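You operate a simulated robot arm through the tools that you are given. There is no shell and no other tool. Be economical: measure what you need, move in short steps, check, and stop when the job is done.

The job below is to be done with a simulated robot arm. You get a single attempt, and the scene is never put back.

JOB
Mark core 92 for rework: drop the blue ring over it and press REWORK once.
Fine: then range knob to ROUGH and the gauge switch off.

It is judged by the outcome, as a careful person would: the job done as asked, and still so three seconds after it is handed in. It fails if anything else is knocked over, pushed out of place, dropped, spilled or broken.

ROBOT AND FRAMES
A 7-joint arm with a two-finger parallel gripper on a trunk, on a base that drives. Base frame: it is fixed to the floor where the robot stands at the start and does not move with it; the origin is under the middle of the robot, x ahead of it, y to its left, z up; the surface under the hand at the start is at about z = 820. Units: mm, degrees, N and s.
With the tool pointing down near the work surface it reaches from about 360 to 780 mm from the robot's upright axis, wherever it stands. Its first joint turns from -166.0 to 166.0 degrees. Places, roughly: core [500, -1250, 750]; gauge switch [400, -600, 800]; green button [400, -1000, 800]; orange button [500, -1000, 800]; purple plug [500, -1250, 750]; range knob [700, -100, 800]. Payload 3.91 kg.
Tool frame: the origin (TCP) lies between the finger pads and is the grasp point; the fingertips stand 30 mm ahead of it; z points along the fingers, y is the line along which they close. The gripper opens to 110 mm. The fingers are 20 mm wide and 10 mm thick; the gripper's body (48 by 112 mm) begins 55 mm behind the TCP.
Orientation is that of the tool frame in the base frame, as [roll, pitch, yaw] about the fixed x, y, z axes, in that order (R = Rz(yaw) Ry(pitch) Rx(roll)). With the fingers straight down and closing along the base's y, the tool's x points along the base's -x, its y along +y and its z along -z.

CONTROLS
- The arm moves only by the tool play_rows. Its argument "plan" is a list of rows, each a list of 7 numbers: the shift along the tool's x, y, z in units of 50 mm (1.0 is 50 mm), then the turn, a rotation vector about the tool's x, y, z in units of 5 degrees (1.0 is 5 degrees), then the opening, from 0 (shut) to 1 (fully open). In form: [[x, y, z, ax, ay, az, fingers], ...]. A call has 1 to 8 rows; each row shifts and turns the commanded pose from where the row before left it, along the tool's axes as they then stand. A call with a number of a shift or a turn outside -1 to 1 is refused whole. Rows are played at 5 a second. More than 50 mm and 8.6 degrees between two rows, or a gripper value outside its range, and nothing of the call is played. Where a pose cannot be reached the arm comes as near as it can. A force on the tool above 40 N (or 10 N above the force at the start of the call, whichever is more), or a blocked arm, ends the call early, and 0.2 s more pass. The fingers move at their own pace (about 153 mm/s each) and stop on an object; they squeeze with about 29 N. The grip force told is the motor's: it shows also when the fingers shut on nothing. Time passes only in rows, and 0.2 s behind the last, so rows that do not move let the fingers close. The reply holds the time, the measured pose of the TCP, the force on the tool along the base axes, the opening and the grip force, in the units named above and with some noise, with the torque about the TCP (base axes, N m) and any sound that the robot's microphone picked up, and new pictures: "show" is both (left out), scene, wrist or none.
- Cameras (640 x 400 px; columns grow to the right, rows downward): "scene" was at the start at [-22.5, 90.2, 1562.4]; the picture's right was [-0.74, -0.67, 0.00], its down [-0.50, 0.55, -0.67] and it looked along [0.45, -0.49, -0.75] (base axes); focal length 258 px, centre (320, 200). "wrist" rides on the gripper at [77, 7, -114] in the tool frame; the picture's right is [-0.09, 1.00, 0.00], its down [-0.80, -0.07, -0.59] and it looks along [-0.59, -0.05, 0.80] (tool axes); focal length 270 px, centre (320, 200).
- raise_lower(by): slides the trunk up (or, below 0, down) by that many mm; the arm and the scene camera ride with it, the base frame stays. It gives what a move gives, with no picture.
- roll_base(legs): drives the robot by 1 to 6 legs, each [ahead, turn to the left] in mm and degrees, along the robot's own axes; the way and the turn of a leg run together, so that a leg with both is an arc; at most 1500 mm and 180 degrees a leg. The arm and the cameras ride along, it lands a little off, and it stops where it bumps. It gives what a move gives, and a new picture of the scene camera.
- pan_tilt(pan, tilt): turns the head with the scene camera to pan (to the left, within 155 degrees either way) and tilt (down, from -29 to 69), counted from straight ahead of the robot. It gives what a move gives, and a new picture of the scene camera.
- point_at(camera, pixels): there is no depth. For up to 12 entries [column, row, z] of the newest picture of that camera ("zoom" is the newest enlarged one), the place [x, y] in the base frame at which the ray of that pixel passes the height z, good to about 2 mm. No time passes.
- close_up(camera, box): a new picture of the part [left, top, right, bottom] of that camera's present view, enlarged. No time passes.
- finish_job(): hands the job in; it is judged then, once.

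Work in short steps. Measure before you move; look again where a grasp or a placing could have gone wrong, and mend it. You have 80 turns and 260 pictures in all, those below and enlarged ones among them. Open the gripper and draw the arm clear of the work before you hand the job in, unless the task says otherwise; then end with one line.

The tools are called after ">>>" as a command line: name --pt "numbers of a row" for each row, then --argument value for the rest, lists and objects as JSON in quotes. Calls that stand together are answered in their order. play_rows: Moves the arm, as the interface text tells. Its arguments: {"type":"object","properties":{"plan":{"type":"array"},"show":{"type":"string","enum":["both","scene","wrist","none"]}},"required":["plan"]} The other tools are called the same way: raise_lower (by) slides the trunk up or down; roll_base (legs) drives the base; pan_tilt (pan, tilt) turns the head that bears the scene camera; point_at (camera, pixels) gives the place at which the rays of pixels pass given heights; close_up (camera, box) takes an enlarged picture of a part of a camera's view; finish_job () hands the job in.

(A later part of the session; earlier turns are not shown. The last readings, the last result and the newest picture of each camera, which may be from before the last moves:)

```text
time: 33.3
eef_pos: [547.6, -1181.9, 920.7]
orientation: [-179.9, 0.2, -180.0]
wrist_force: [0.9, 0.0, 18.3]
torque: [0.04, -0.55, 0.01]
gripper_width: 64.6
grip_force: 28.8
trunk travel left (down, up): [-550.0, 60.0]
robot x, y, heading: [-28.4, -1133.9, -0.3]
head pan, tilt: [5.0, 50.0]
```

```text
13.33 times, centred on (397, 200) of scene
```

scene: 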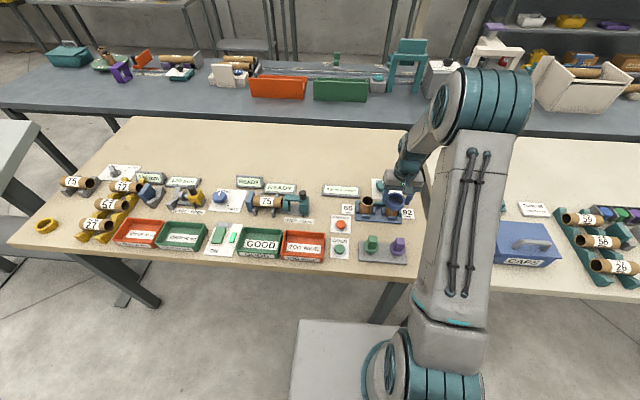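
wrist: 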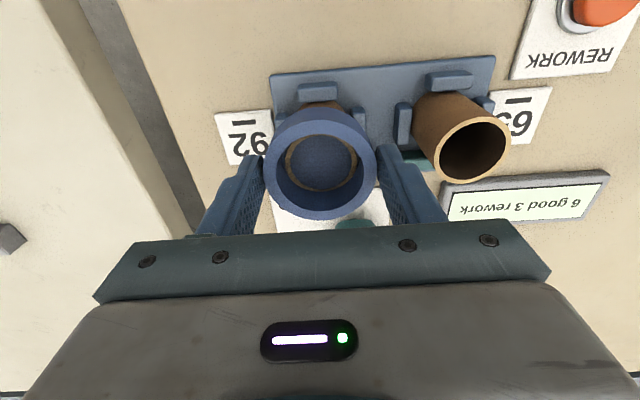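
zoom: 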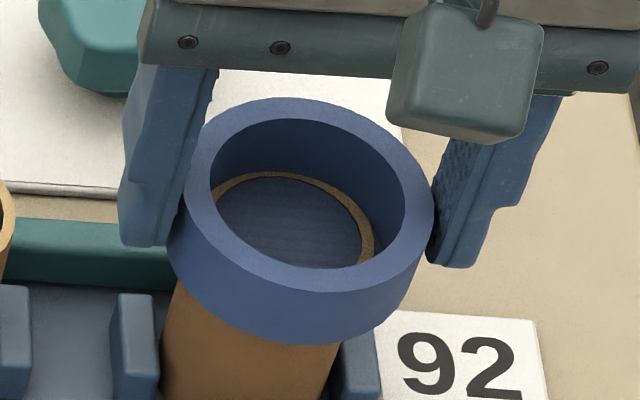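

There is 18 N upward, with the core rim just visible inside the ring. I zoom in on how it is centred.

>>> close_up --camera "wrist" --box '[260, 100, 380, 225]'

```text
3.20 times, centred on (320, 162) of wrist
```

zoom: 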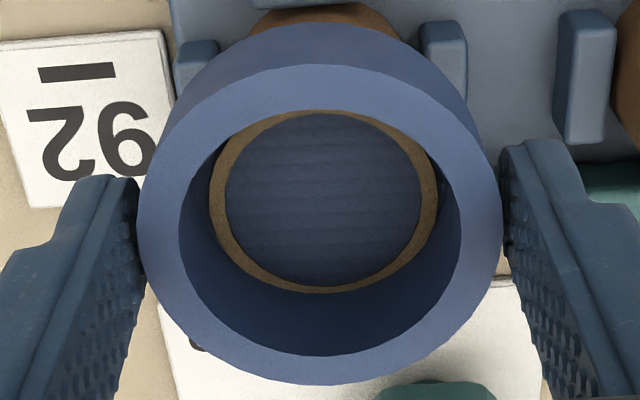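

The rim's lower edge (row 292) overlaps the ring's +x wall and the torque puts contact at about +25 mm in x. So the ring is ~4 mm too far −x: I lift 8 mm, shift +4 mm x and +0.8 mm y, and lower again.

>>> play_rows --pt "0 0 -0.16 0 0 0 0" --pt "-0.08 0.016 0 0 0 0 0" --pt "0 0 0 0 0 0 0" --pt "0 0 0.1 0 0 0 0" --pt "0 0 0.1 0 0 0 0" --pt "0 0 0 0 0 0 0" --show "wrist"

>>> close_up --camera "wrist" --box '[260, 100, 380, 225]'

```text
time: 34.7
eef_pos: [551.7, -1181.5, 914.6]
orientation: [180.0, -0.2, 179.9]
wrist_force: [0.0, 0.4, -1.7]
torque: [0.03, 0.02, 0.0]
gripper_width: 64.6
grip_force: 29.0
trunk travel left (down, up): [-550.0, 60.0]
robot x, y, heading: [-24.4, -1133.0, -0.3]
head pan, tilt: [5.0, 50.0]
```

wrist: 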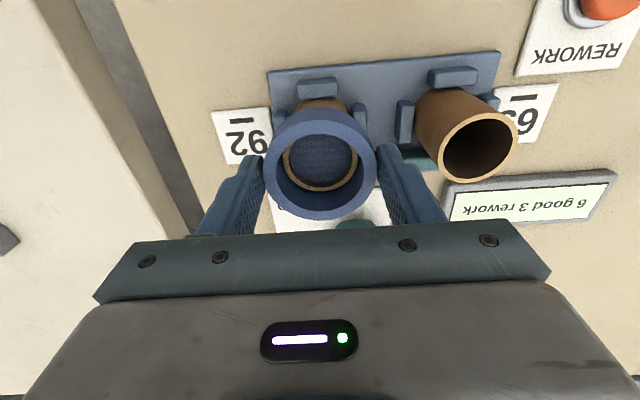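

```text
3.20 times, centred on (320, 162) of wrist
```

zoom: 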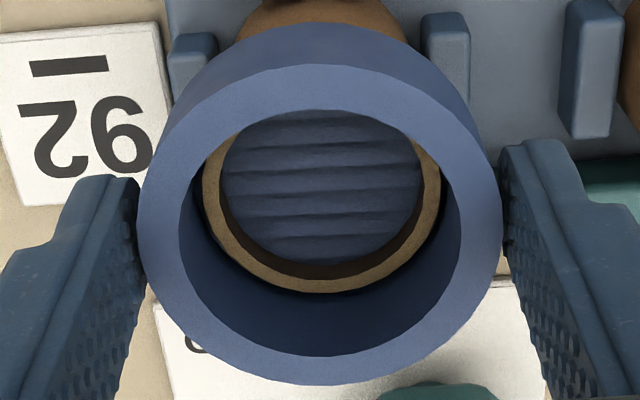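

The rim is now inside the ring with no force, so the ring is open physically. I lower 18 mm more in small steps.

>>> play_rows --pt "0 0 0.12 0 0 0 0" --pt "0 0 0.12 0 0 0 0" --pt "0 0 0.12 0 0 0 0" --pt "0 0 0 0 0 0 0" --show "both"

>>> close_up --camera "scene" --box '[377, 185, 417, 215]'

```text
time: 35.7
eef_pos: [550.0, -1181.3, 897.9]
orientation: [-179.9, -0.2, 179.9]
wrist_force: [0.3, 0.1, -0.1]
torque: [0.02, -0.04, 0.0]
gripper_width: 64.2
grip_force: 28.6
trunk travel left (down, up): [-550.0, 60.0]
robot x, y, heading: [-22.6, -1138.5, -0.2]
head pan, tilt: [5.0, 50.0]
```

scene: 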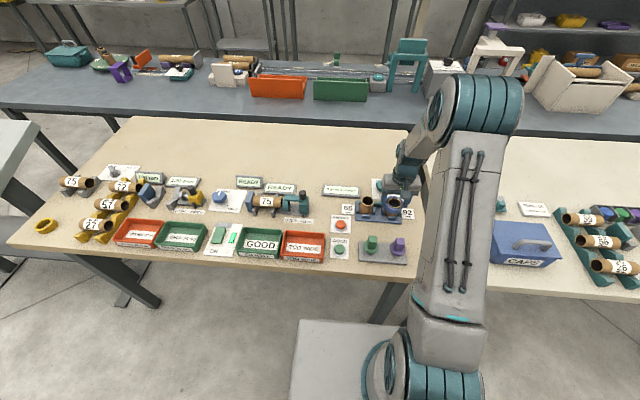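
wrist: 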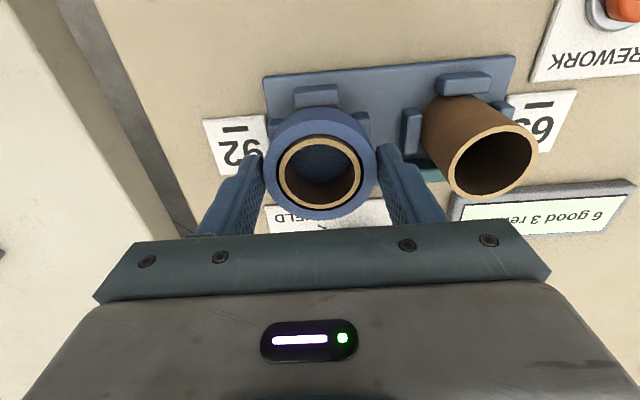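

```text
13.33 times, centred on (397, 200) of scene
```

zoom: 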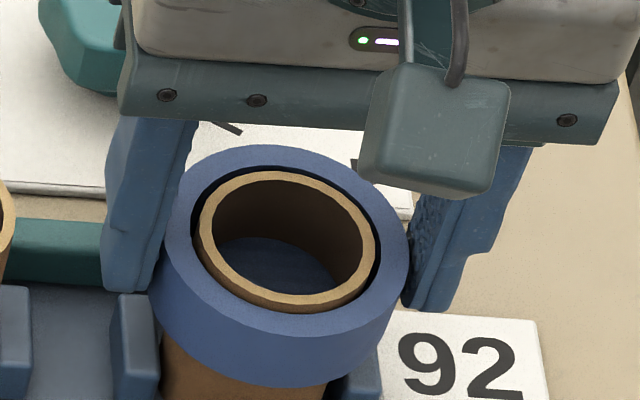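

The ring is around the core (core rim inside the ring all round). I open to only 80 mm so the finger stays off core 65, then rise straight up.

>>> play_rows --pt "0 0 0 0 0 0 0.72" --pt "0 0 0 0 0 0 0.72" --pt "0 0 -0.3 0 0 0 0.72" --pt "0 0 -0.6 0 0 0 0.72" --pt "0 0 -0.8 0 0 0 0.72" --pt "0 0 -1 0 0 0 0.72" --show "both"

>>> close_up --camera "scene" --box '[320, 170, 430, 270]'

```text
time: 37.1
eef_pos: [550.7, -1182.3, 1034.4]
orientation: [-179.9, -0.3, -180.0]
wrist_force: [0.1, -0.3, 0.0]
torque: [0.04, -0.04, 0.01]
gripper_width: 79.2
grip_force: 0.0
trunk travel left (down, up): [-550.0, 60.0]
robot x, y, heading: [-21.9, -1139.7, 0.1]
head pan, tilt: [5.0, 50.0]
```

scene: 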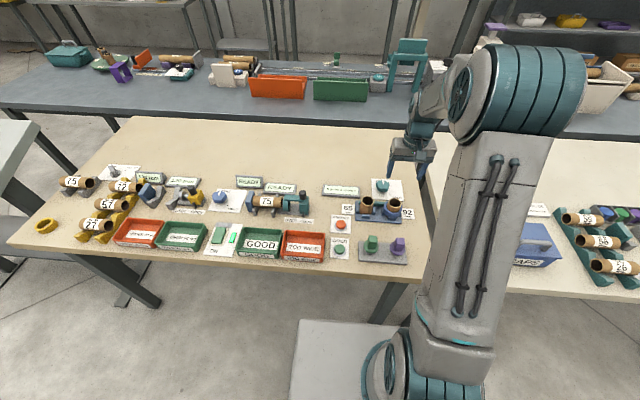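
wrist: 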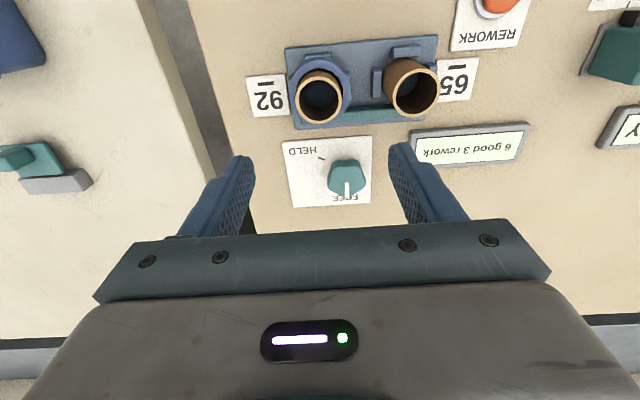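

```text
4.00 times, centred on (375, 220) of scene
```

zoom: 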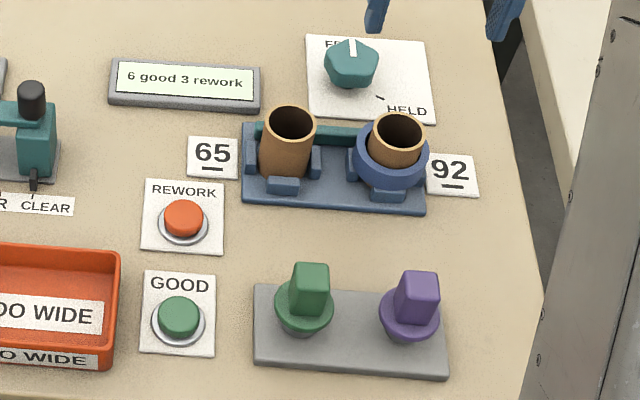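

Ring rests around core 92 and core is upright. Now I locate the REWORK button (zoom (183,214)).

>>> point_at --camera "zoom" --pixels '[[183, 214, 840], [183, 214, 850], [184, 228, 825]]'

>>> play_rows --pt "0.3 0.9 0 0 0 0 0" --pt "0.3 0.9 0 0 0 0 0" --pt "0.3 0.9 0 0 0 0 0" --show "wrist"

>>> close_up --camera "wrist" --box '[240, 0, 400, 120]'

```text
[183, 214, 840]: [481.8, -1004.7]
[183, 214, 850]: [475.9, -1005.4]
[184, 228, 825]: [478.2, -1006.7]
```

```text
time: 37.9
eef_pos: [508.1, -1046.8, 1032.3]
orientation: [-179.9, 0.0, -180.0]
wrist_force: [-1.3, 0.0, -0.8]
torque: [-0.03, 0.05, 0.02]
gripper_width: 0.0
grip_force: 29.0
trunk travel left (down, up): [-550.0, 60.0]
robot x, y, heading: [-21.5, -1133.8, -0.1]
head pan, tilt: [5.0, 50.0]
```

wrist: 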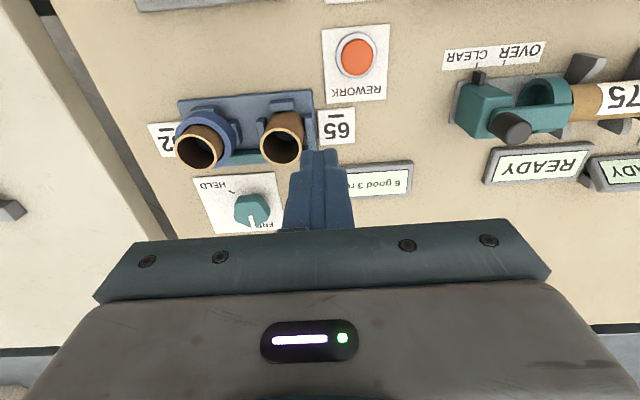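

```text
3.33 times, centred on (320, 60) of wrist
```

zoom: 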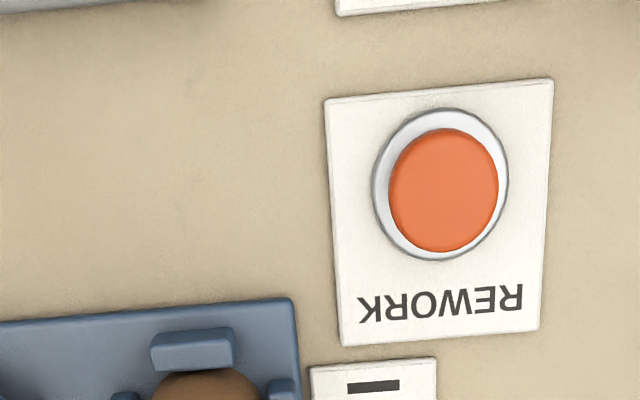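

>>> point_at --camera "zoom" --pixels '[[443, 190, 840], [443, 190, 845], [440, 185, 826]]'

```text
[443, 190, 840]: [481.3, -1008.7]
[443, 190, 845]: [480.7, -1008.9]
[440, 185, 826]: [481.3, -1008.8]
```

The button centre is (481,-1008). With shut fingers I go above it to about 15 mm clearance.

>>> play_rows --pt "0.54 0.785 0 0 0 0 0" --pt "0 0 0.9 0 0 0 0" --pt "0 0 0.9 0 0 0 0" --pt "0 0 0.9 0 0 0 0" --pt "0 0 0 0 0 0 0" --show "both"

>>> close_up --camera "scene" --box '[320, 200, 365, 240]'

```text
time: 39.1
eef_pos: [480.1, -1011.3, 896.5]
orientation: [-179.9, -0.1, 179.9]
wrist_force: [0.2, -0.2, -0.5]
torque: [-0.01, -0.02, 0.02]
gripper_width: 0.1
grip_force: 28.5
trunk travel left (down, up): [-550.0, 60.0]
robot x, y, heading: [-25.9, -1137.2, 0.0]
head pan, tilt: [5.0, 50.0]
```

scene: 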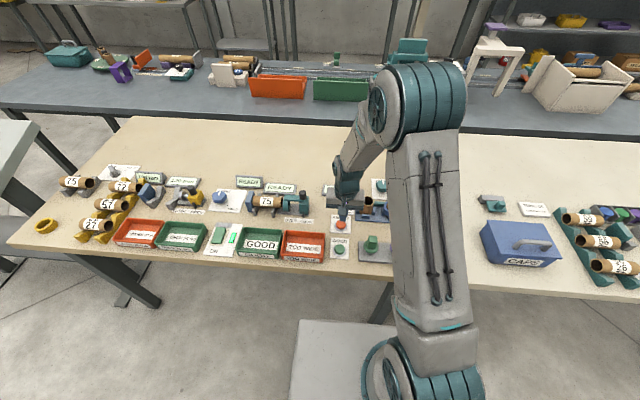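
wrist: 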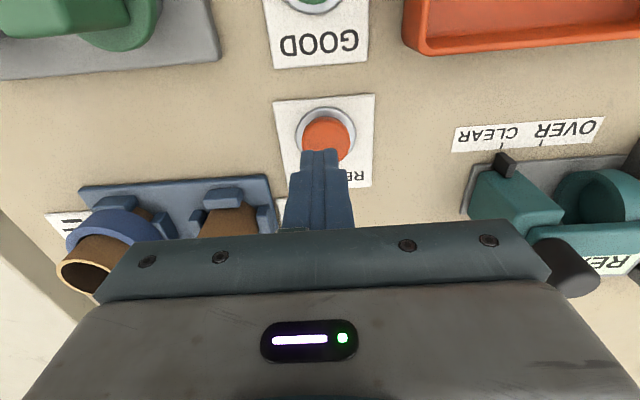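

```text
10.00 times, centred on (342, 220) of scene
```

zoom: 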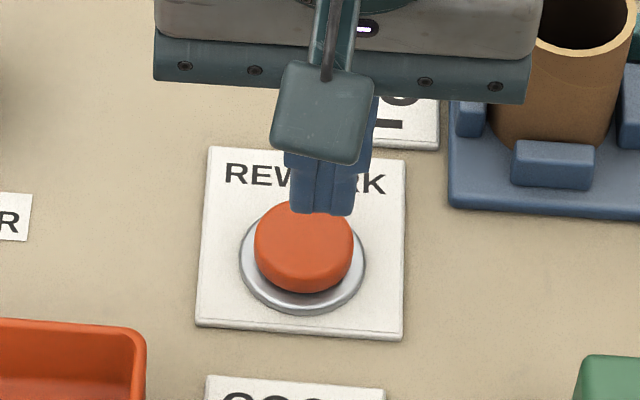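

Tip is over the button, about 24 mm up. I press slowly in one downward stroke.

>>> play_rows --pt "0 0.04 0.3 0 0 0 0" --pt "0 0 0.1 0 0 0 0" --pt "0 0 0.06 0 0 0 0" --pt "0 0 0.06 0 0 0 0" --pt "0 0 0.06 0 0 0 0" --show "scene"

>>> close_up --camera "scene" --box '[310, 170, 400, 240]'

```text
time: 40.3
eef_pos: [479.5, -1007.6, 868.7]
orientation: [180.0, -0.1, 179.9]
wrist_force: [1.4, -1.0, 2.5]
torque: [0.01, -0.02, -0.02]
gripper_width: 0.0
grip_force: 29.2
trunk travel left (down, up): [-550.0, 60.0]
robot x, y, heading: [-22.5, -1137.6, -0.4]
head pan, tilt: [5.0, 50.0]
heard: click
```

scene: 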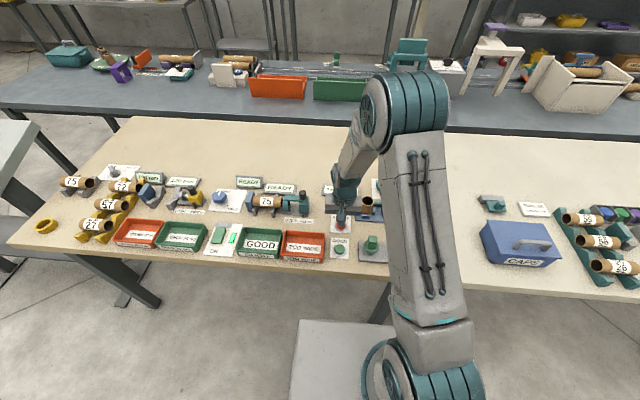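

```text
5.71 times, centred on (355, 205) of scene
```

zoom: 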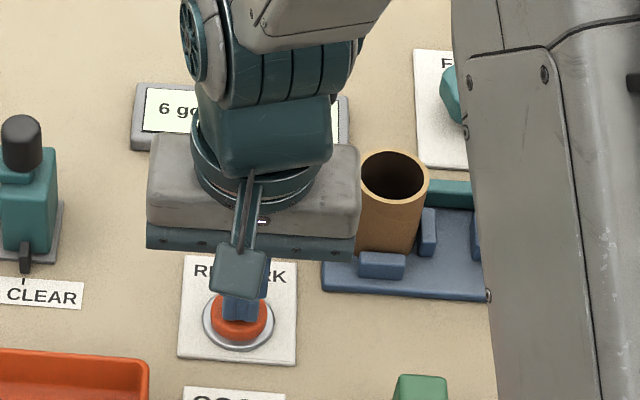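

A click was heard. I rise straight up and read the counter display.

>>> play_rows --pt "0 0 -0.6 0 0 0 0" --pt "0 0 -1 0 0 0 0" --pt "0 0 -1 0 0 0 0" --pt "0 0 -1 0 0 0 0" --pt "1 0 0 0 0 0 0" --show "wrist"

>>> close_up --camera "scene" --box '[310, 170, 430, 245]'

>>> close_up --camera "wrist" --box '[200, 0, 440, 150]'

```text
time: 41.5
eef_pos: [429.3, -1007.6, 1047.4]
orientation: [-179.9, -0.1, 180.0]
wrist_force: [-0.2, -0.2, 0.5]
torque: [0.02, -0.03, -0.02]
gripper_width: 0.1
grip_force: 29.1
trunk travel left (down, up): [-550.0, 60.0]
robot x, y, heading: [-22.8, -1136.2, -0.0]
head pan, tilt: [5.0, 50.0]
```

wrist: 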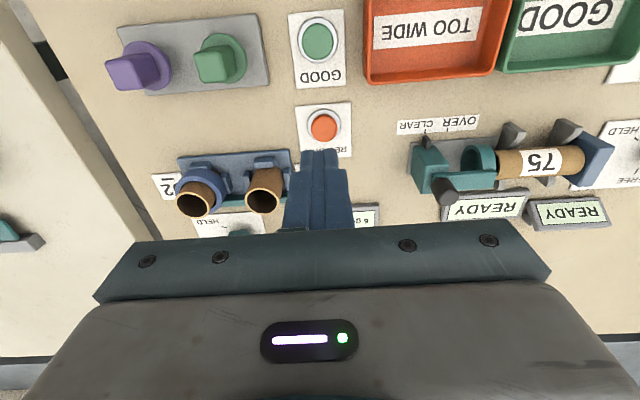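

```text
5.33 times, centred on (370, 208) of scene
```

zoom: 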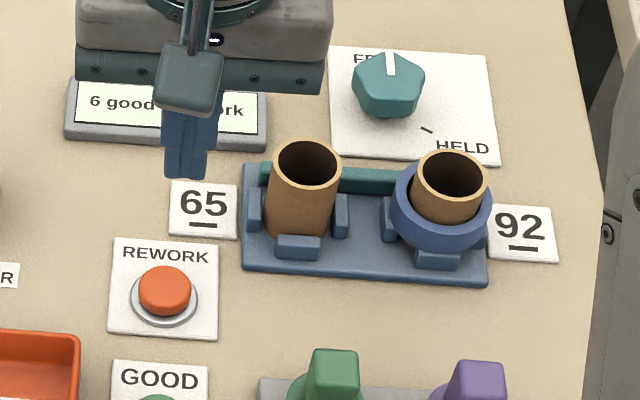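

```text
2.67 times, centred on (320, 75) of wrist
```

zoom: 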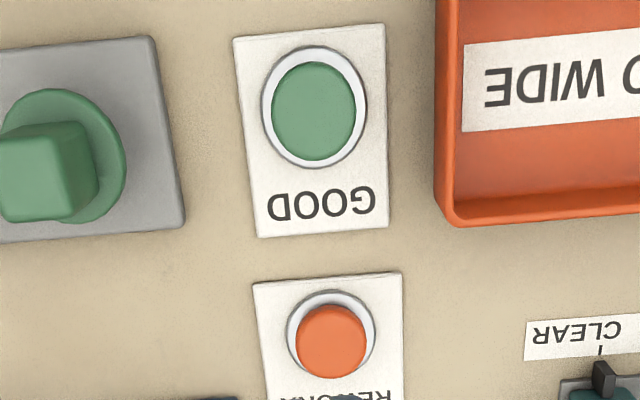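

The hand hides the counter. I move aside to read it.

>>> play_rows --pt "0 1 0 0 0 0 0" --pt "0 1 0 0 0 0 0" --pt "0 1 0 0 0 0 0" --show "none"

>>> close_up --camera "scene" --box '[310, 170, 430, 245]'

```text
time: 42.3
eef_pos: [429.4, -853.9, 1049.7]
orientation: [-179.9, -0.1, -179.9]
wrist_force: [-0.3, 0.8, 1.1]
torque: [-0.03, 0.01, 0.03]
gripper_width: 0.0
grip_force: 28.5
trunk travel left (down, up): [-550.0, 60.0]
robot x, y, heading: [-20.8, -1136.8, -0.3]
head pan, tilt: [5.0, 50.0]
```

```text
5.33 times, centred on (370, 208) of scene
```

zoom: 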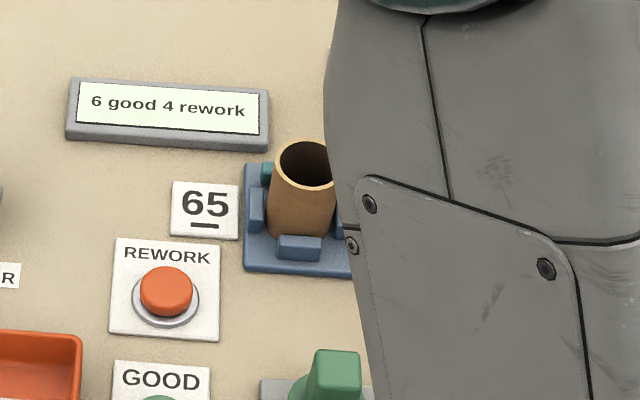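

The counter went from 3 to 4 rework: exactly one press. Now I drive back to y≈-280, where both the knob and gauge switch are in reach.

>>> roll_base --legs '[[-150, 0], [0, 90], [855, 0], [0, -90], [150, 0]]'

>>> pan_tilt --pan 0 --tilt 50

```text
time: 56.4
eef_pos: [445.4, 5.2, 1048.9]
orientation: [-179.9, -0.2, 179.8]
wrist_force: [-0.8, -0.2, -0.6]
torque: [0.0, -0.01, -0.01]
gripper_width: 0.0
grip_force: 28.9
trunk travel left (down, up): [-550.0, 60.0]
robot x, y, heading: [-9.8, -277.1, -0.1]
head pan, tilt: [5.0, 50.0]
```

scene: 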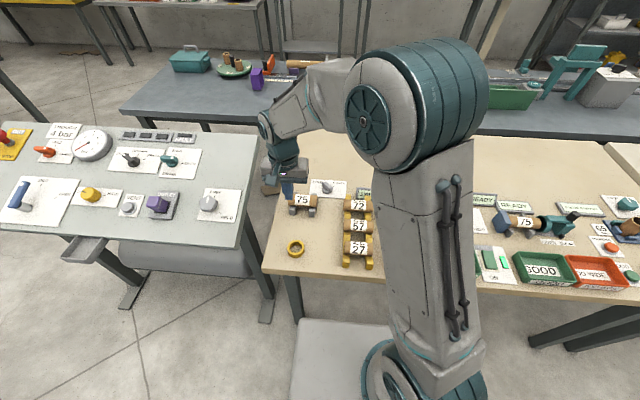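

```text
time: 57.0
eef_pos: [445.2, 5.5, 1048.2]
orientation: [-179.9, -0.1, 179.9]
wrist_force: [-0.7, -0.5, -0.8]
torque: [-0.01, 0.04, 0.01]
gripper_width: 0.0
grip_force: 29.3
trunk travel left (down, up): [-550.0, 60.0]
robot x, y, heading: [-5.8, -269.8, -0.2]
head pan, tilt: [0.0, 50.0]
```

scene: 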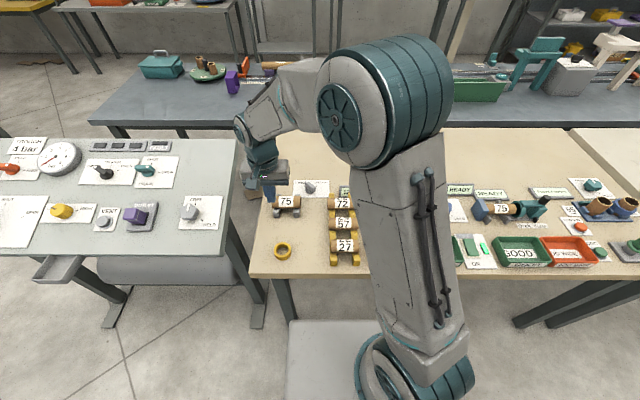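

I zoom on the range knob card near (312,188) and measure it.

>>> close_up --camera "scene" --box '[285, 170, 365, 220]'

>>> point_at --camera "scene" --pixels '[[310, 188, 835], [295, 181, 821], [328, 195, 821]]'

```text
8.00 times, centred on (325, 195) of scene
```

zoom: 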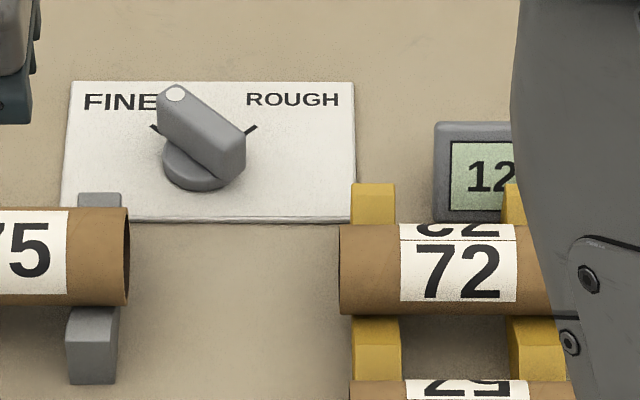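

```text
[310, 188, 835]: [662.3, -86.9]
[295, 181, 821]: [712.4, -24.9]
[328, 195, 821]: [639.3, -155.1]
```

The bar handle's white dot points to FINE; it must turn about 90° clockwise to ROUGH. I move so the wrist camera looks down on the knob.

>>> play_rows --pt "-0.84 -0.3 0 0 0 0 0.6" --pt "-0.84 -0.3 0 0 0 0 0.6" --pt "-0.84 -0.3 0 0 0 0 0.6" --pt "-0.84 -0.3 0 0 0 0 0.6" --pt "-0.84 -0.3 0 0 0 0 0.6" --pt "-0.7 -0.3 0.4 0 0 0 0.6" --pt "0 0 0.6 0 0 0 0.6" --show "wrist"

>>> close_up --camera "wrist" --box '[240, 0, 400, 120]'

```text
time: 58.6
eef_pos: [692.0, -84.1, 998.5]
orientation: [-179.9, 0.0, 179.9]
wrist_force: [-0.4, -0.1, 0.3]
torque: [0.02, -0.02, -0.03]
gripper_width: 66.3
grip_force: 0.0
trunk travel left (down, up): [-550.0, 60.0]
robot x, y, heading: [-10.1, -275.2, -0.2]
head pan, tilt: [0.0, 50.0]
```

wrist: 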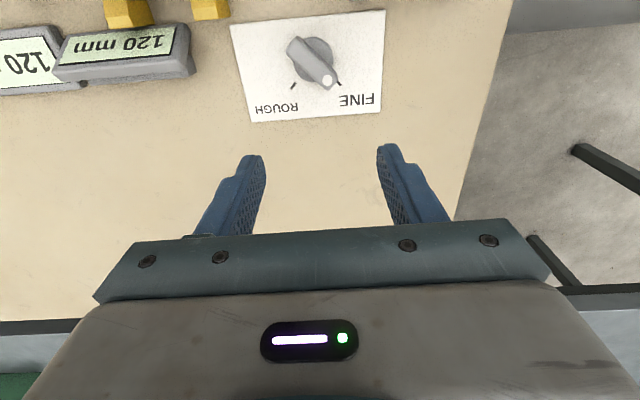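

```text
3.33 times, centred on (320, 60) of wrist
```

zoom: 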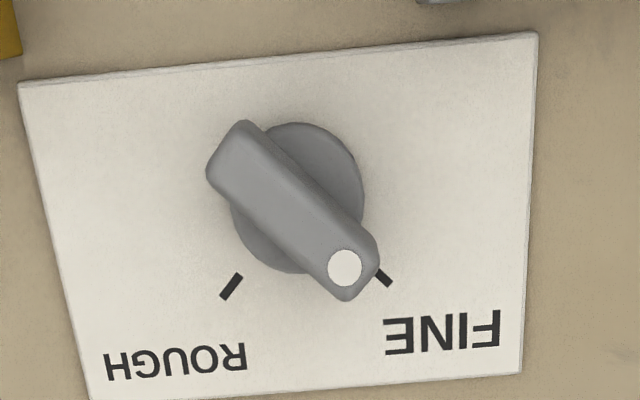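

I measure the knob centre, bar ends and the two marks.

>>> point_at --camera "zoom" --pixels '[[297, 197, 828], [293, 210, 845], [345, 268, 845], [231, 150, 845], [345, 268, 855], [231, 150, 855], [384, 278, 821], [231, 286, 821], [250, 124, 845], [210, 172, 845], [378, 262, 845], [348, 300, 845]]'

```text
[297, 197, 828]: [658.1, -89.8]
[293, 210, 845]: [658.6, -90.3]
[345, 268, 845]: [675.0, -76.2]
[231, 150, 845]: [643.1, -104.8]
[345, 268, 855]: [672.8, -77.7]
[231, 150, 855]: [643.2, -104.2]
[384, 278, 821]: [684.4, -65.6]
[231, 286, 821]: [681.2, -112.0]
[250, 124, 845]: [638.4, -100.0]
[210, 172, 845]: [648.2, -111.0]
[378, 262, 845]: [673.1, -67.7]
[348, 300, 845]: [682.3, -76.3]
```

The bar lies at 42° about centre (658.5,-90); marks at +43° and −44°. I check the bar-top height via the dot in the scene view, then shift over the centre and begin turning the hand to straddle the bar.

>>> point_at --camera "scene" --pixels '[[306.9, 181.6, 835], [306.9, 181.6, 845], [306.9, 181.6, 855], [306.9, 181.6, 865]]'

>>> play_rows --pt "0.67 -0.118 0 0 0 0 0.6" --pt "0 0 0 0 0 -1 0.6" --pt "0 0 0 0 0 -1 0.6" --pt "0 0 0 0 0 -1 0.6" --pt "0 0 0 0 0 -1 0.6" --pt "0 0 0 0 0 -1 0.6" --pt "0 0 0 0 0 -1 0.6" --pt "0 0 0 0 0 -1 0.6" --show "none"

```text
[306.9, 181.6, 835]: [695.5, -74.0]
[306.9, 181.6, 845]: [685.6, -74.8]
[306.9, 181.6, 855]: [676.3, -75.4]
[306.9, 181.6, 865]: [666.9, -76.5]
```

```text
time: 60.4
eef_pos: [657.1, -91.8, 997.8]
orientation: [180.0, -0.1, -145.0]
wrist_force: [0.5, -1.0, -0.1]
torque: [0.03, 0.01, 0.03]
gripper_width: 65.7
grip_force: 0.1
trunk travel left (down, up): [-550.0, 60.0]
robot x, y, heading: [-6.4, -275.5, -0.1]
head pan, tilt: [0.0, 50.0]
```

The bar top is at about z=858. I finish the turn to 42°, narrow the opening to 40 mm, and go down to tips at ~842.

>>> play_rows --pt "0 0 0 0 0 -0.7 0.36" --pt "0 0 0 0 0 -0.66 0.36" --pt "0 0 0.9 0 0 0 0.36" --pt "0 0 0.7 0 0 0 0.36" --pt "0 0 0 0 0 0 0.36" --show "both"

>>> close_up --camera "wrist" --box '[220, 80, 420, 240]'

>>> close_up --camera "scene" --box '[285, 165, 345, 210]'

```text
time: 61.6
eef_pos: [656.2, -90.7, 918.1]
orientation: [180.0, -0.1, -138.3]
wrist_force: [-0.3, -0.8, -0.5]
torque: [0.02, -0.03, -0.01]
gripper_width: 39.5
grip_force: 0.0
trunk travel left (down, up): [-550.0, 60.0]
robot x, y, heading: [-10.3, -273.4, -0.1]
head pan, tilt: [0.0, 50.0]
```

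scene: 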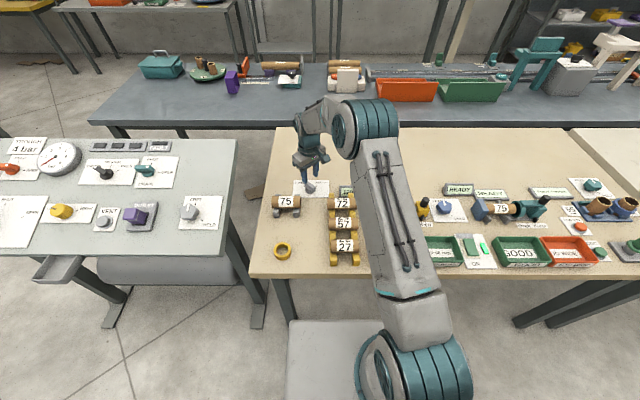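
wrist: 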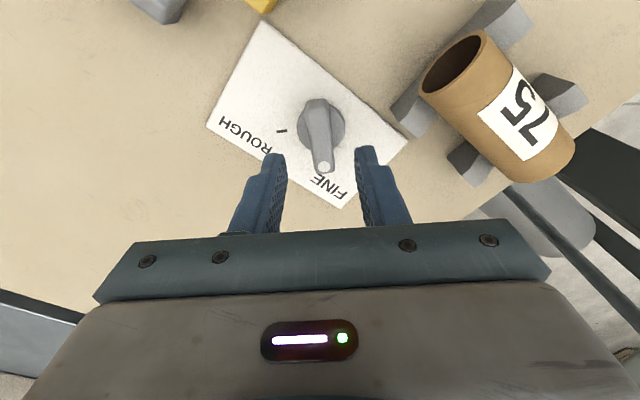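

```text
2.50 times, centred on (320, 160) of wrist
```

zoom: 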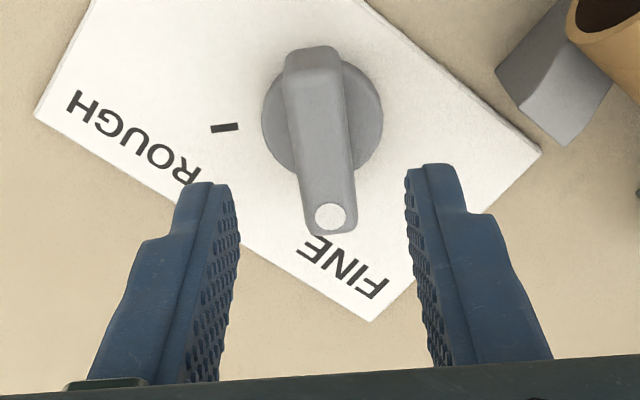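

```text
8.89 times, centred on (315, 188) of scene
```

zoom: 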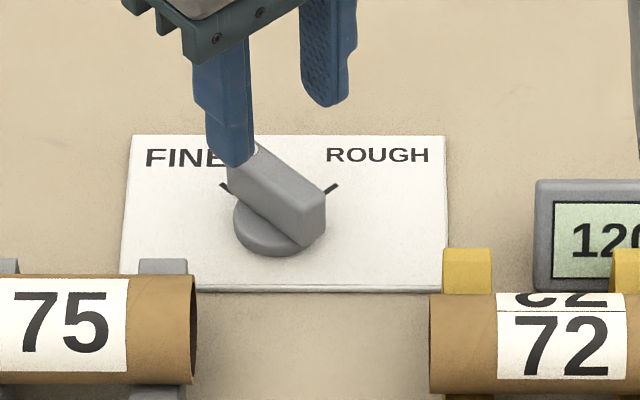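

The hand straddles the bar. I go down 46 mm.

>>> play_rows --pt "-0.03 0 0.5 0 0 0 0.36" --pt "0 0 0.4 0 0 0 0.36" --pt "0 0 0 0 0 0 0.36" --show "both"

>>> close_up --camera "scene" --box '[285, 165, 345, 210]'

```text
time: 62.4
eef_pos: [657.3, -89.9, 873.8]
orientation: [180.0, -0.1, -138.3]
wrist_force: [0.0, -0.1, 0.0]
torque: [-0.01, -0.01, -0.01]
gripper_width: 39.6
grip_force: 0.0
trunk travel left (down, up): [-550.0, 60.0]
robot x, y, heading: [-6.1, -274.0, -0.2]
head pan, tilt: [0.0, 50.0]
```

scene: 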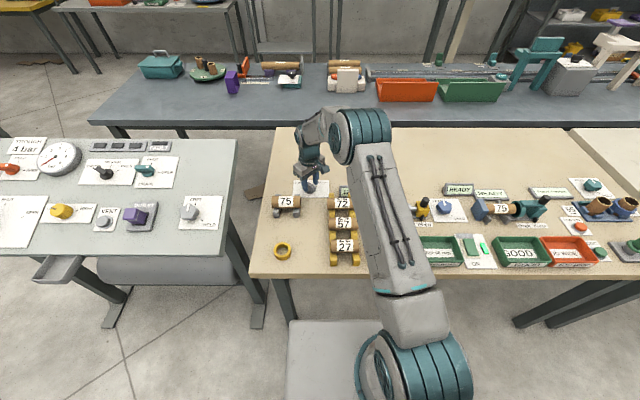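
wrist: 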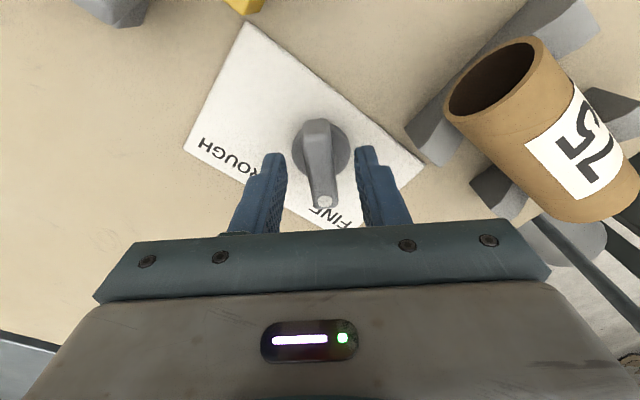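

```text
8.89 times, centred on (315, 188) of scene
```

zoom: 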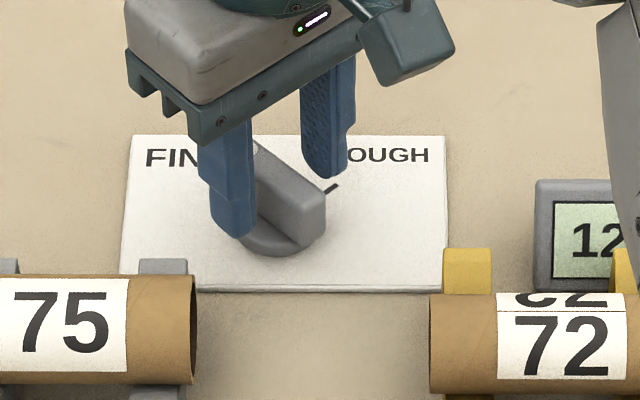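

The fingers straddle the bar. I close and start turning clockwise.

>>> play_rows --pt "0 0 0 0 0 0 0.05" --pt "0 0 0 0 0 0 0.05" --pt "0 0 0 0 0 1 0.05" --pt "0 0 0 0 0 1 0.05" --pt "0 0 0 0 0 1 0.05" --pt "0 0 0 0 0 1 0.05" --pt "0 0 0 0 0 1 0.05" --pt "0 0 0 0 0 1 0.05" --show "both"

```text
time: 64.2
eef_pos: [657.5, -88.1, 874.8]
orientation: [-180.0, 0.0, -168.3]
wrist_force: [3.4, 4.0, 9.2]
torque: [-0.12, 1.13, 0.0]
gripper_width: 15.6
grip_force: 45.0
trunk travel left (down, up): [-550.0, 60.0]
robot x, y, heading: [-10.6, -274.1, -0.3]
head pan, tilt: [0.0, 50.0]
```

scene: 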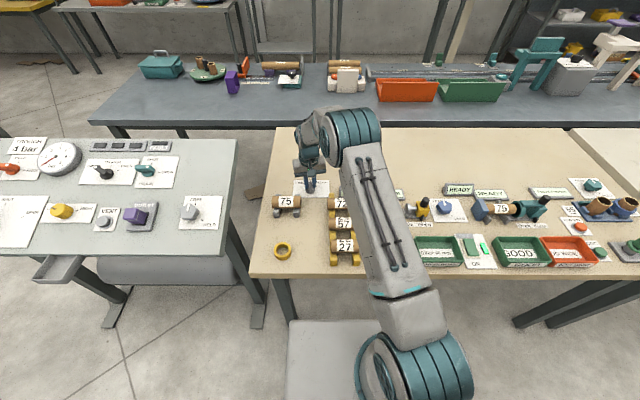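
wrist: 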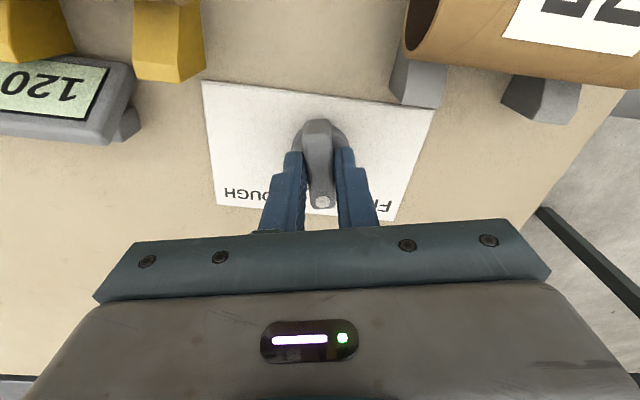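

The knob turns with the hand (30° so far) with small forces. I continue.

>>> play_rows --pt "0 0 0 0 0 1 0.05" --pt "0 0 0 0 0 1 0.05" --pt "0 0 0 0 0 1 0.05" --pt "0 0 0 0 0 1 0.05" --pt "0 0 0 0 0 1 0.05" --pt "0 0 0 0 0 1 0.05" --pt "0 0 0 0 0 1 0.05" --show "wrist"

```text
time: 65.8
eef_pos: [658.1, -87.0, 873.3]
orientation: [-179.9, -0.1, 156.7]
wrist_force: [7.0, 10.7, 10.1]
torque: [0.53, 0.19, 0.02]
gripper_width: 15.8
grip_force: 44.9
trunk travel left (down, up): [-550.0, 60.0]
robot x, y, heading: [-8.5, -278.3, -0.2]
head pan, tilt: [0.0, 50.0]
```

wrist: 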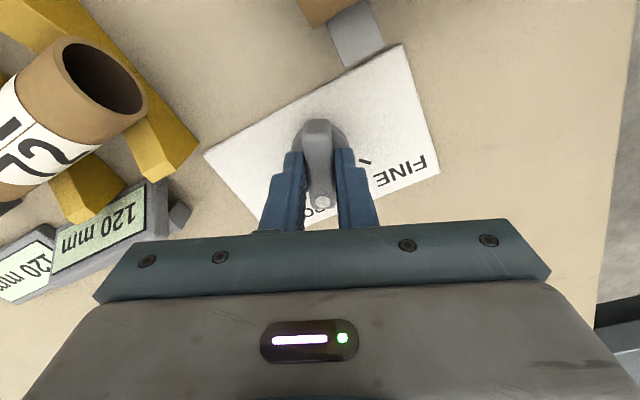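

65° turned. I turn the remaining ~23° and look.

>>> play_rows --pt "0 0 0 0 0 1 0.05" --pt "0 0 0 0 0 1 0.05" --pt "0 0 0 0 0 1 0.05" --pt "0 0 0 0 0 1 0.05" --pt "0 0 0 0 0 0.6 0.05" --pt "0 0 0 0 0 0 0.05" --show "wrist"

>>> close_up --camera "wrist" --box '[220, 60, 420, 240]'

```text
time: 67.2
eef_pos: [658.3, -86.4, 874.6]
orientation: [-179.9, 0.1, 133.8]
wrist_force: [13.3, 23.9, 14.4]
torque: [0.54, -0.32, 1.17]
gripper_width: 15.9
grip_force: 45.5
trunk travel left (down, up): [-550.0, 60.0]
robot x, y, heading: [-3.8, -272.2, -0.2]
head pan, tilt: [0.0, 50.0]
```

wrist: 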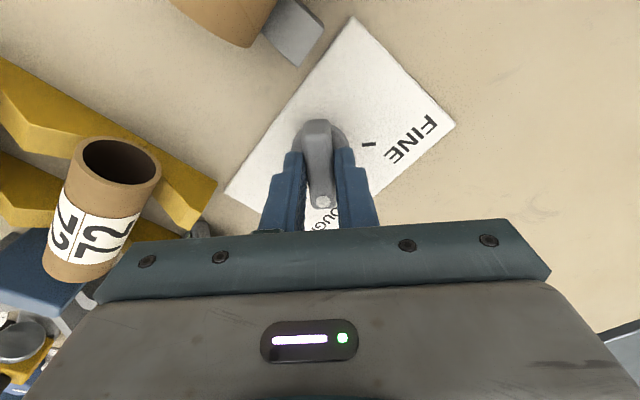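

```text
2.22 times, centred on (320, 150) of wrist
```

zoom: 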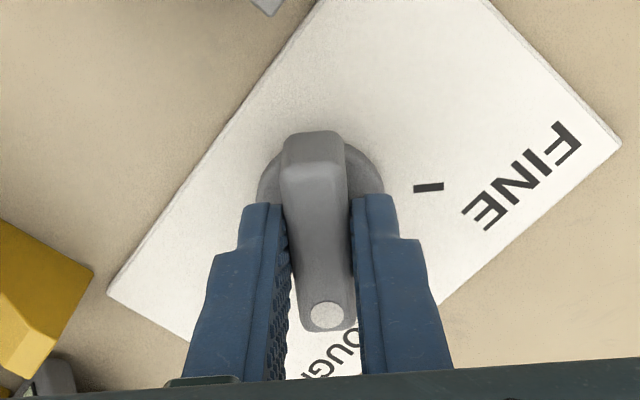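

The rising torque suggests the ROUGH stop is reached. I release with a modest opening, rise, and check.

>>> play_rows --pt "0 0 0 0 0 0 0.36" --pt "0 0 0 0 0 0 0.36" --pt "0 0 -0.6 0 0 0 0.36" --pt "0 0 -1 0 0 0 0.36" --pt "0 0 -1 0 0 0 0.36" --show "both"

>>> close_up --camera "scene" --box '[265, 165, 365, 228]'

>>> close_up --camera "wrist" --box '[240, 40, 440, 200]'

```text
time: 68.4
eef_pos: [657.6, -91.9, 1004.9]
orientation: [-179.8, 0.0, 133.8]
wrist_force: [0.3, 0.1, 0.4]
torque: [0.0, -0.01, 0.0]
gripper_width: 39.5
grip_force: 0.2
trunk travel left (down, up): [-550.0, 60.0]
robot x, y, heading: [-9.7, -274.5, -0.3]
head pan, tilt: [0.0, 50.0]
```

scene: 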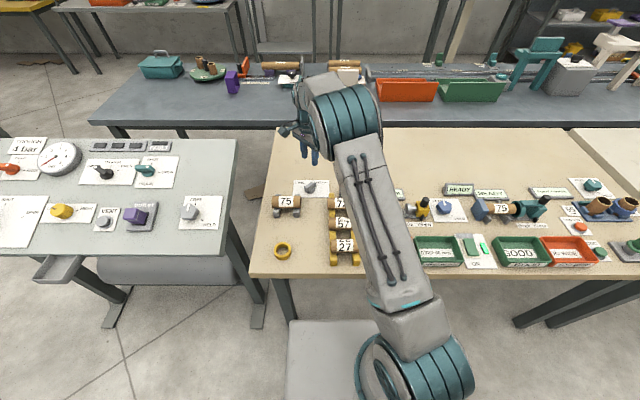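
wrist: 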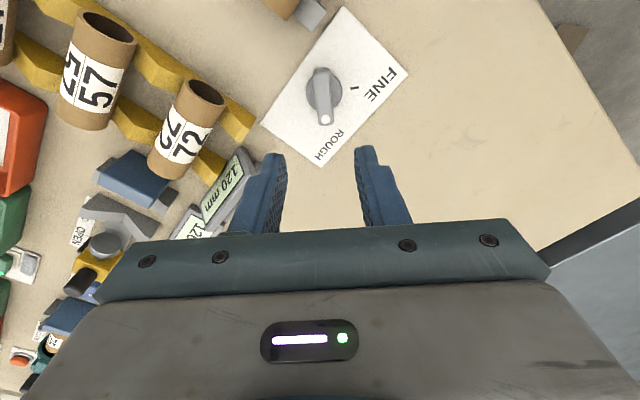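

```text
6.35 times, centred on (315, 196) of scene
```

zoom: 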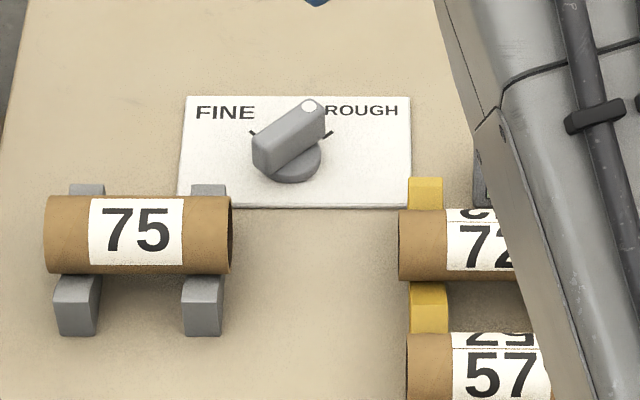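

```text
2.50 times, centred on (340, 120) of wrist
```

zoom: 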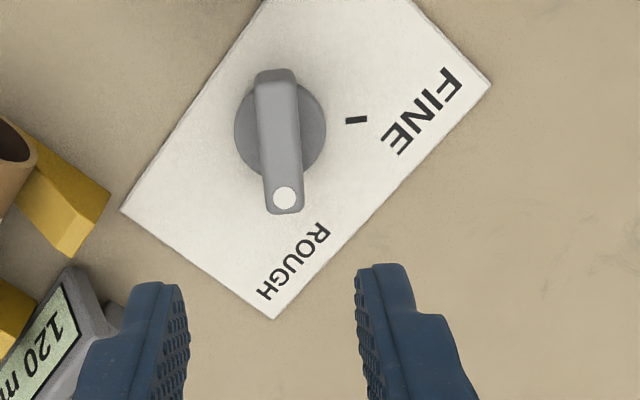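

The knob now points to ROUGH. Next I turn the hand back square and then go to the gauge switch.

>>> play_rows --pt "0 0 -0.6 0 0 -1 0.1" --pt "0 0 0 0 0 -1 0" --pt "0 0 0 0 0 -1 0" --pt "0 0 0 0 0 -1 0" --pt "0 0 0 0 0 -1 0" --pt "0 0 0 0 0 -1 0" --pt "0 0 0 0 0 -1 0" --pt "0 0 0 0 0 -1 0" --show "none"

>>> close_up --camera "scene" --box '[415, 205, 515, 275]'

>>> point_at --camera "scene" --pixels '[[471, 246, 830], [485, 248, 822]]'

```text
time: 70.2
eef_pos: [658.1, -90.0, 1033.7]
orientation: [-180.0, -0.2, 173.7]
wrist_force: [-0.6, 0.0, 0.1]
torque: [0.0, 0.02, 0.03]
gripper_width: 0.1
grip_force: 29.0
trunk travel left (down, up): [-550.0, 60.0]
robot x, y, heading: [-9.2, -276.3, -0.2]
head pan, tilt: [0.0, 50.0]
```

```text
5.71 times, centred on (465, 240) of scene
```

zoom: 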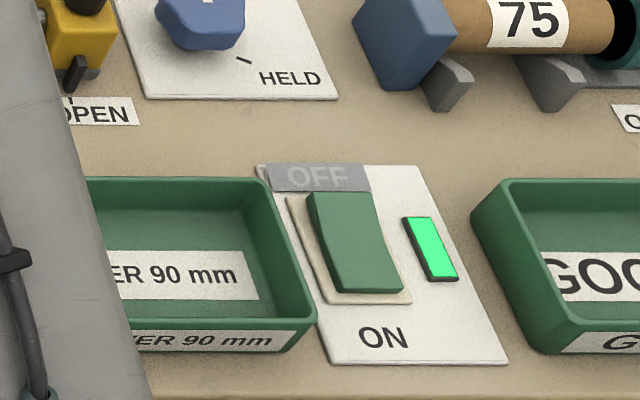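

```text
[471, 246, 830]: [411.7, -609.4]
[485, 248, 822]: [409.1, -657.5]
```

OFF is the far (+x) end of the rocker; the light is on. I move above it.

>>> play_rows --pt "0 0 0 0 0 -1 0" --pt "0 0 0 0 0 -0.26 0" --pt "0.313 -0.867 0 0 0 0 0" --pt "0.313 -0.867 0 0 0 0 0" --pt "0.313 -0.867 0 0 0 0 0" --pt "0.313 -0.867 0 0 0 0 0" --pt "0.313 -0.867 0 0 0 0 0" --pt "0.313 -0.867 0 0 0 0 0" --show "none"

>>> play_rows --pt "0.313 -0.867 0 0 0 0 0" --pt "0.313 -0.867 0 0 0 0 0" --pt "0.313 -0.867 0 0 0 0 0" --pt "0.313 -0.867 0 0 0 0 0" --pt "0.313 -0.867 0 0 0 0 0" --pt "0.313 -0.867 0 0 0 0 0" --show "both"

>>> close_up --camera "wrist" --box '[240, 0, 400, 120]'

```text
time: 72.0
eef_pos: [562.4, -350.1, 1035.9]
orientation: [180.0, -0.2, 180.0]
wrist_force: [0.3, -0.2, 0.3]
torque: [0.03, 0.0, -0.01]
gripper_width: 0.0
grip_force: 28.4
trunk travel left (down, up): [-550.0, 60.0]
robot x, y, heading: [-11.3, -274.0, -0.3]
head pan, tilt: [0.0, 50.0]
```

```text
time: 73.4
eef_pos: [470.2, -612.6, 1034.3]
orientation: [-180.0, -0.1, 179.9]
wrist_force: [-0.2, -0.6, 0.9]
torque: [0.03, -0.02, 0.03]
gripper_width: 0.0
grip_force: 29.3
trunk travel left (down, up): [-550.0, 60.0]
robot x, y, heading: [-9.4, -275.4, 0.3]
head pan, tilt: [0.0, 50.0]
```

scene: 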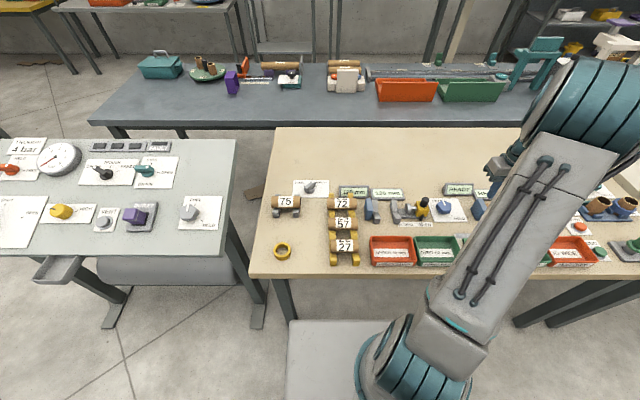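
wrist: 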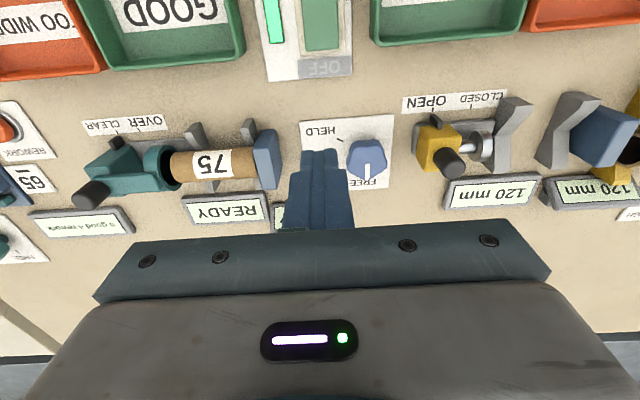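

```text
3.33 times, centred on (320, 60) of wrist
```

zoom: 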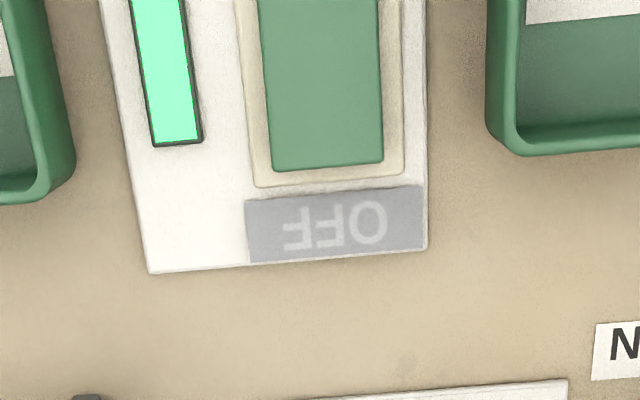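

I measure the rocker's OFF end (zoom rows 130–170, centre column ~322).

>>> point_at --camera "zoom" --pixels '[[324, 165, 835], [324, 165, 845], [272, 168, 840], [384, 160, 840], [320, 100, 840], [250, 200, 822]]'

>>> play_rows --pt "-0.6 0.5 0 0 0 0 0" --pt "0.6 0 0 0 0 0 0" --pt "0.6 -0.4 0 0 0 0 0" --pt "0.3 0 0 0 0 0 0" --show "wrist"

```text
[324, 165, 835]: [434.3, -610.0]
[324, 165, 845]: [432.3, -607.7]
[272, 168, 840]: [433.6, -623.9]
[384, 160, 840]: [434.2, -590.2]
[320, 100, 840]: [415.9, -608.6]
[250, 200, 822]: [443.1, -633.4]
```

```text
time: 74.4
eef_pos: [423.5, -604.3, 1036.0]
orientation: [-179.9, -0.1, 180.0]
wrist_force: [-1.3, 0.7, 0.3]
torque: [0.0, -0.02, -0.01]
gripper_width: 0.3
grip_force: 29.1
trunk travel left (down, up): [-550.0, 60.0]
robot x, y, heading: [-12.7, -275.9, -0.0]
head pan, tilt: [0.0, 50.0]
```

wrist: 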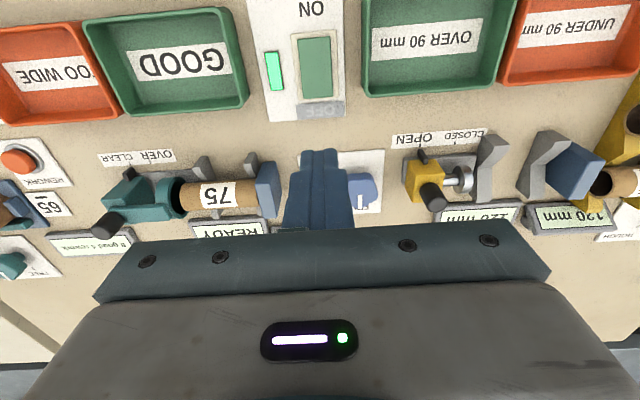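

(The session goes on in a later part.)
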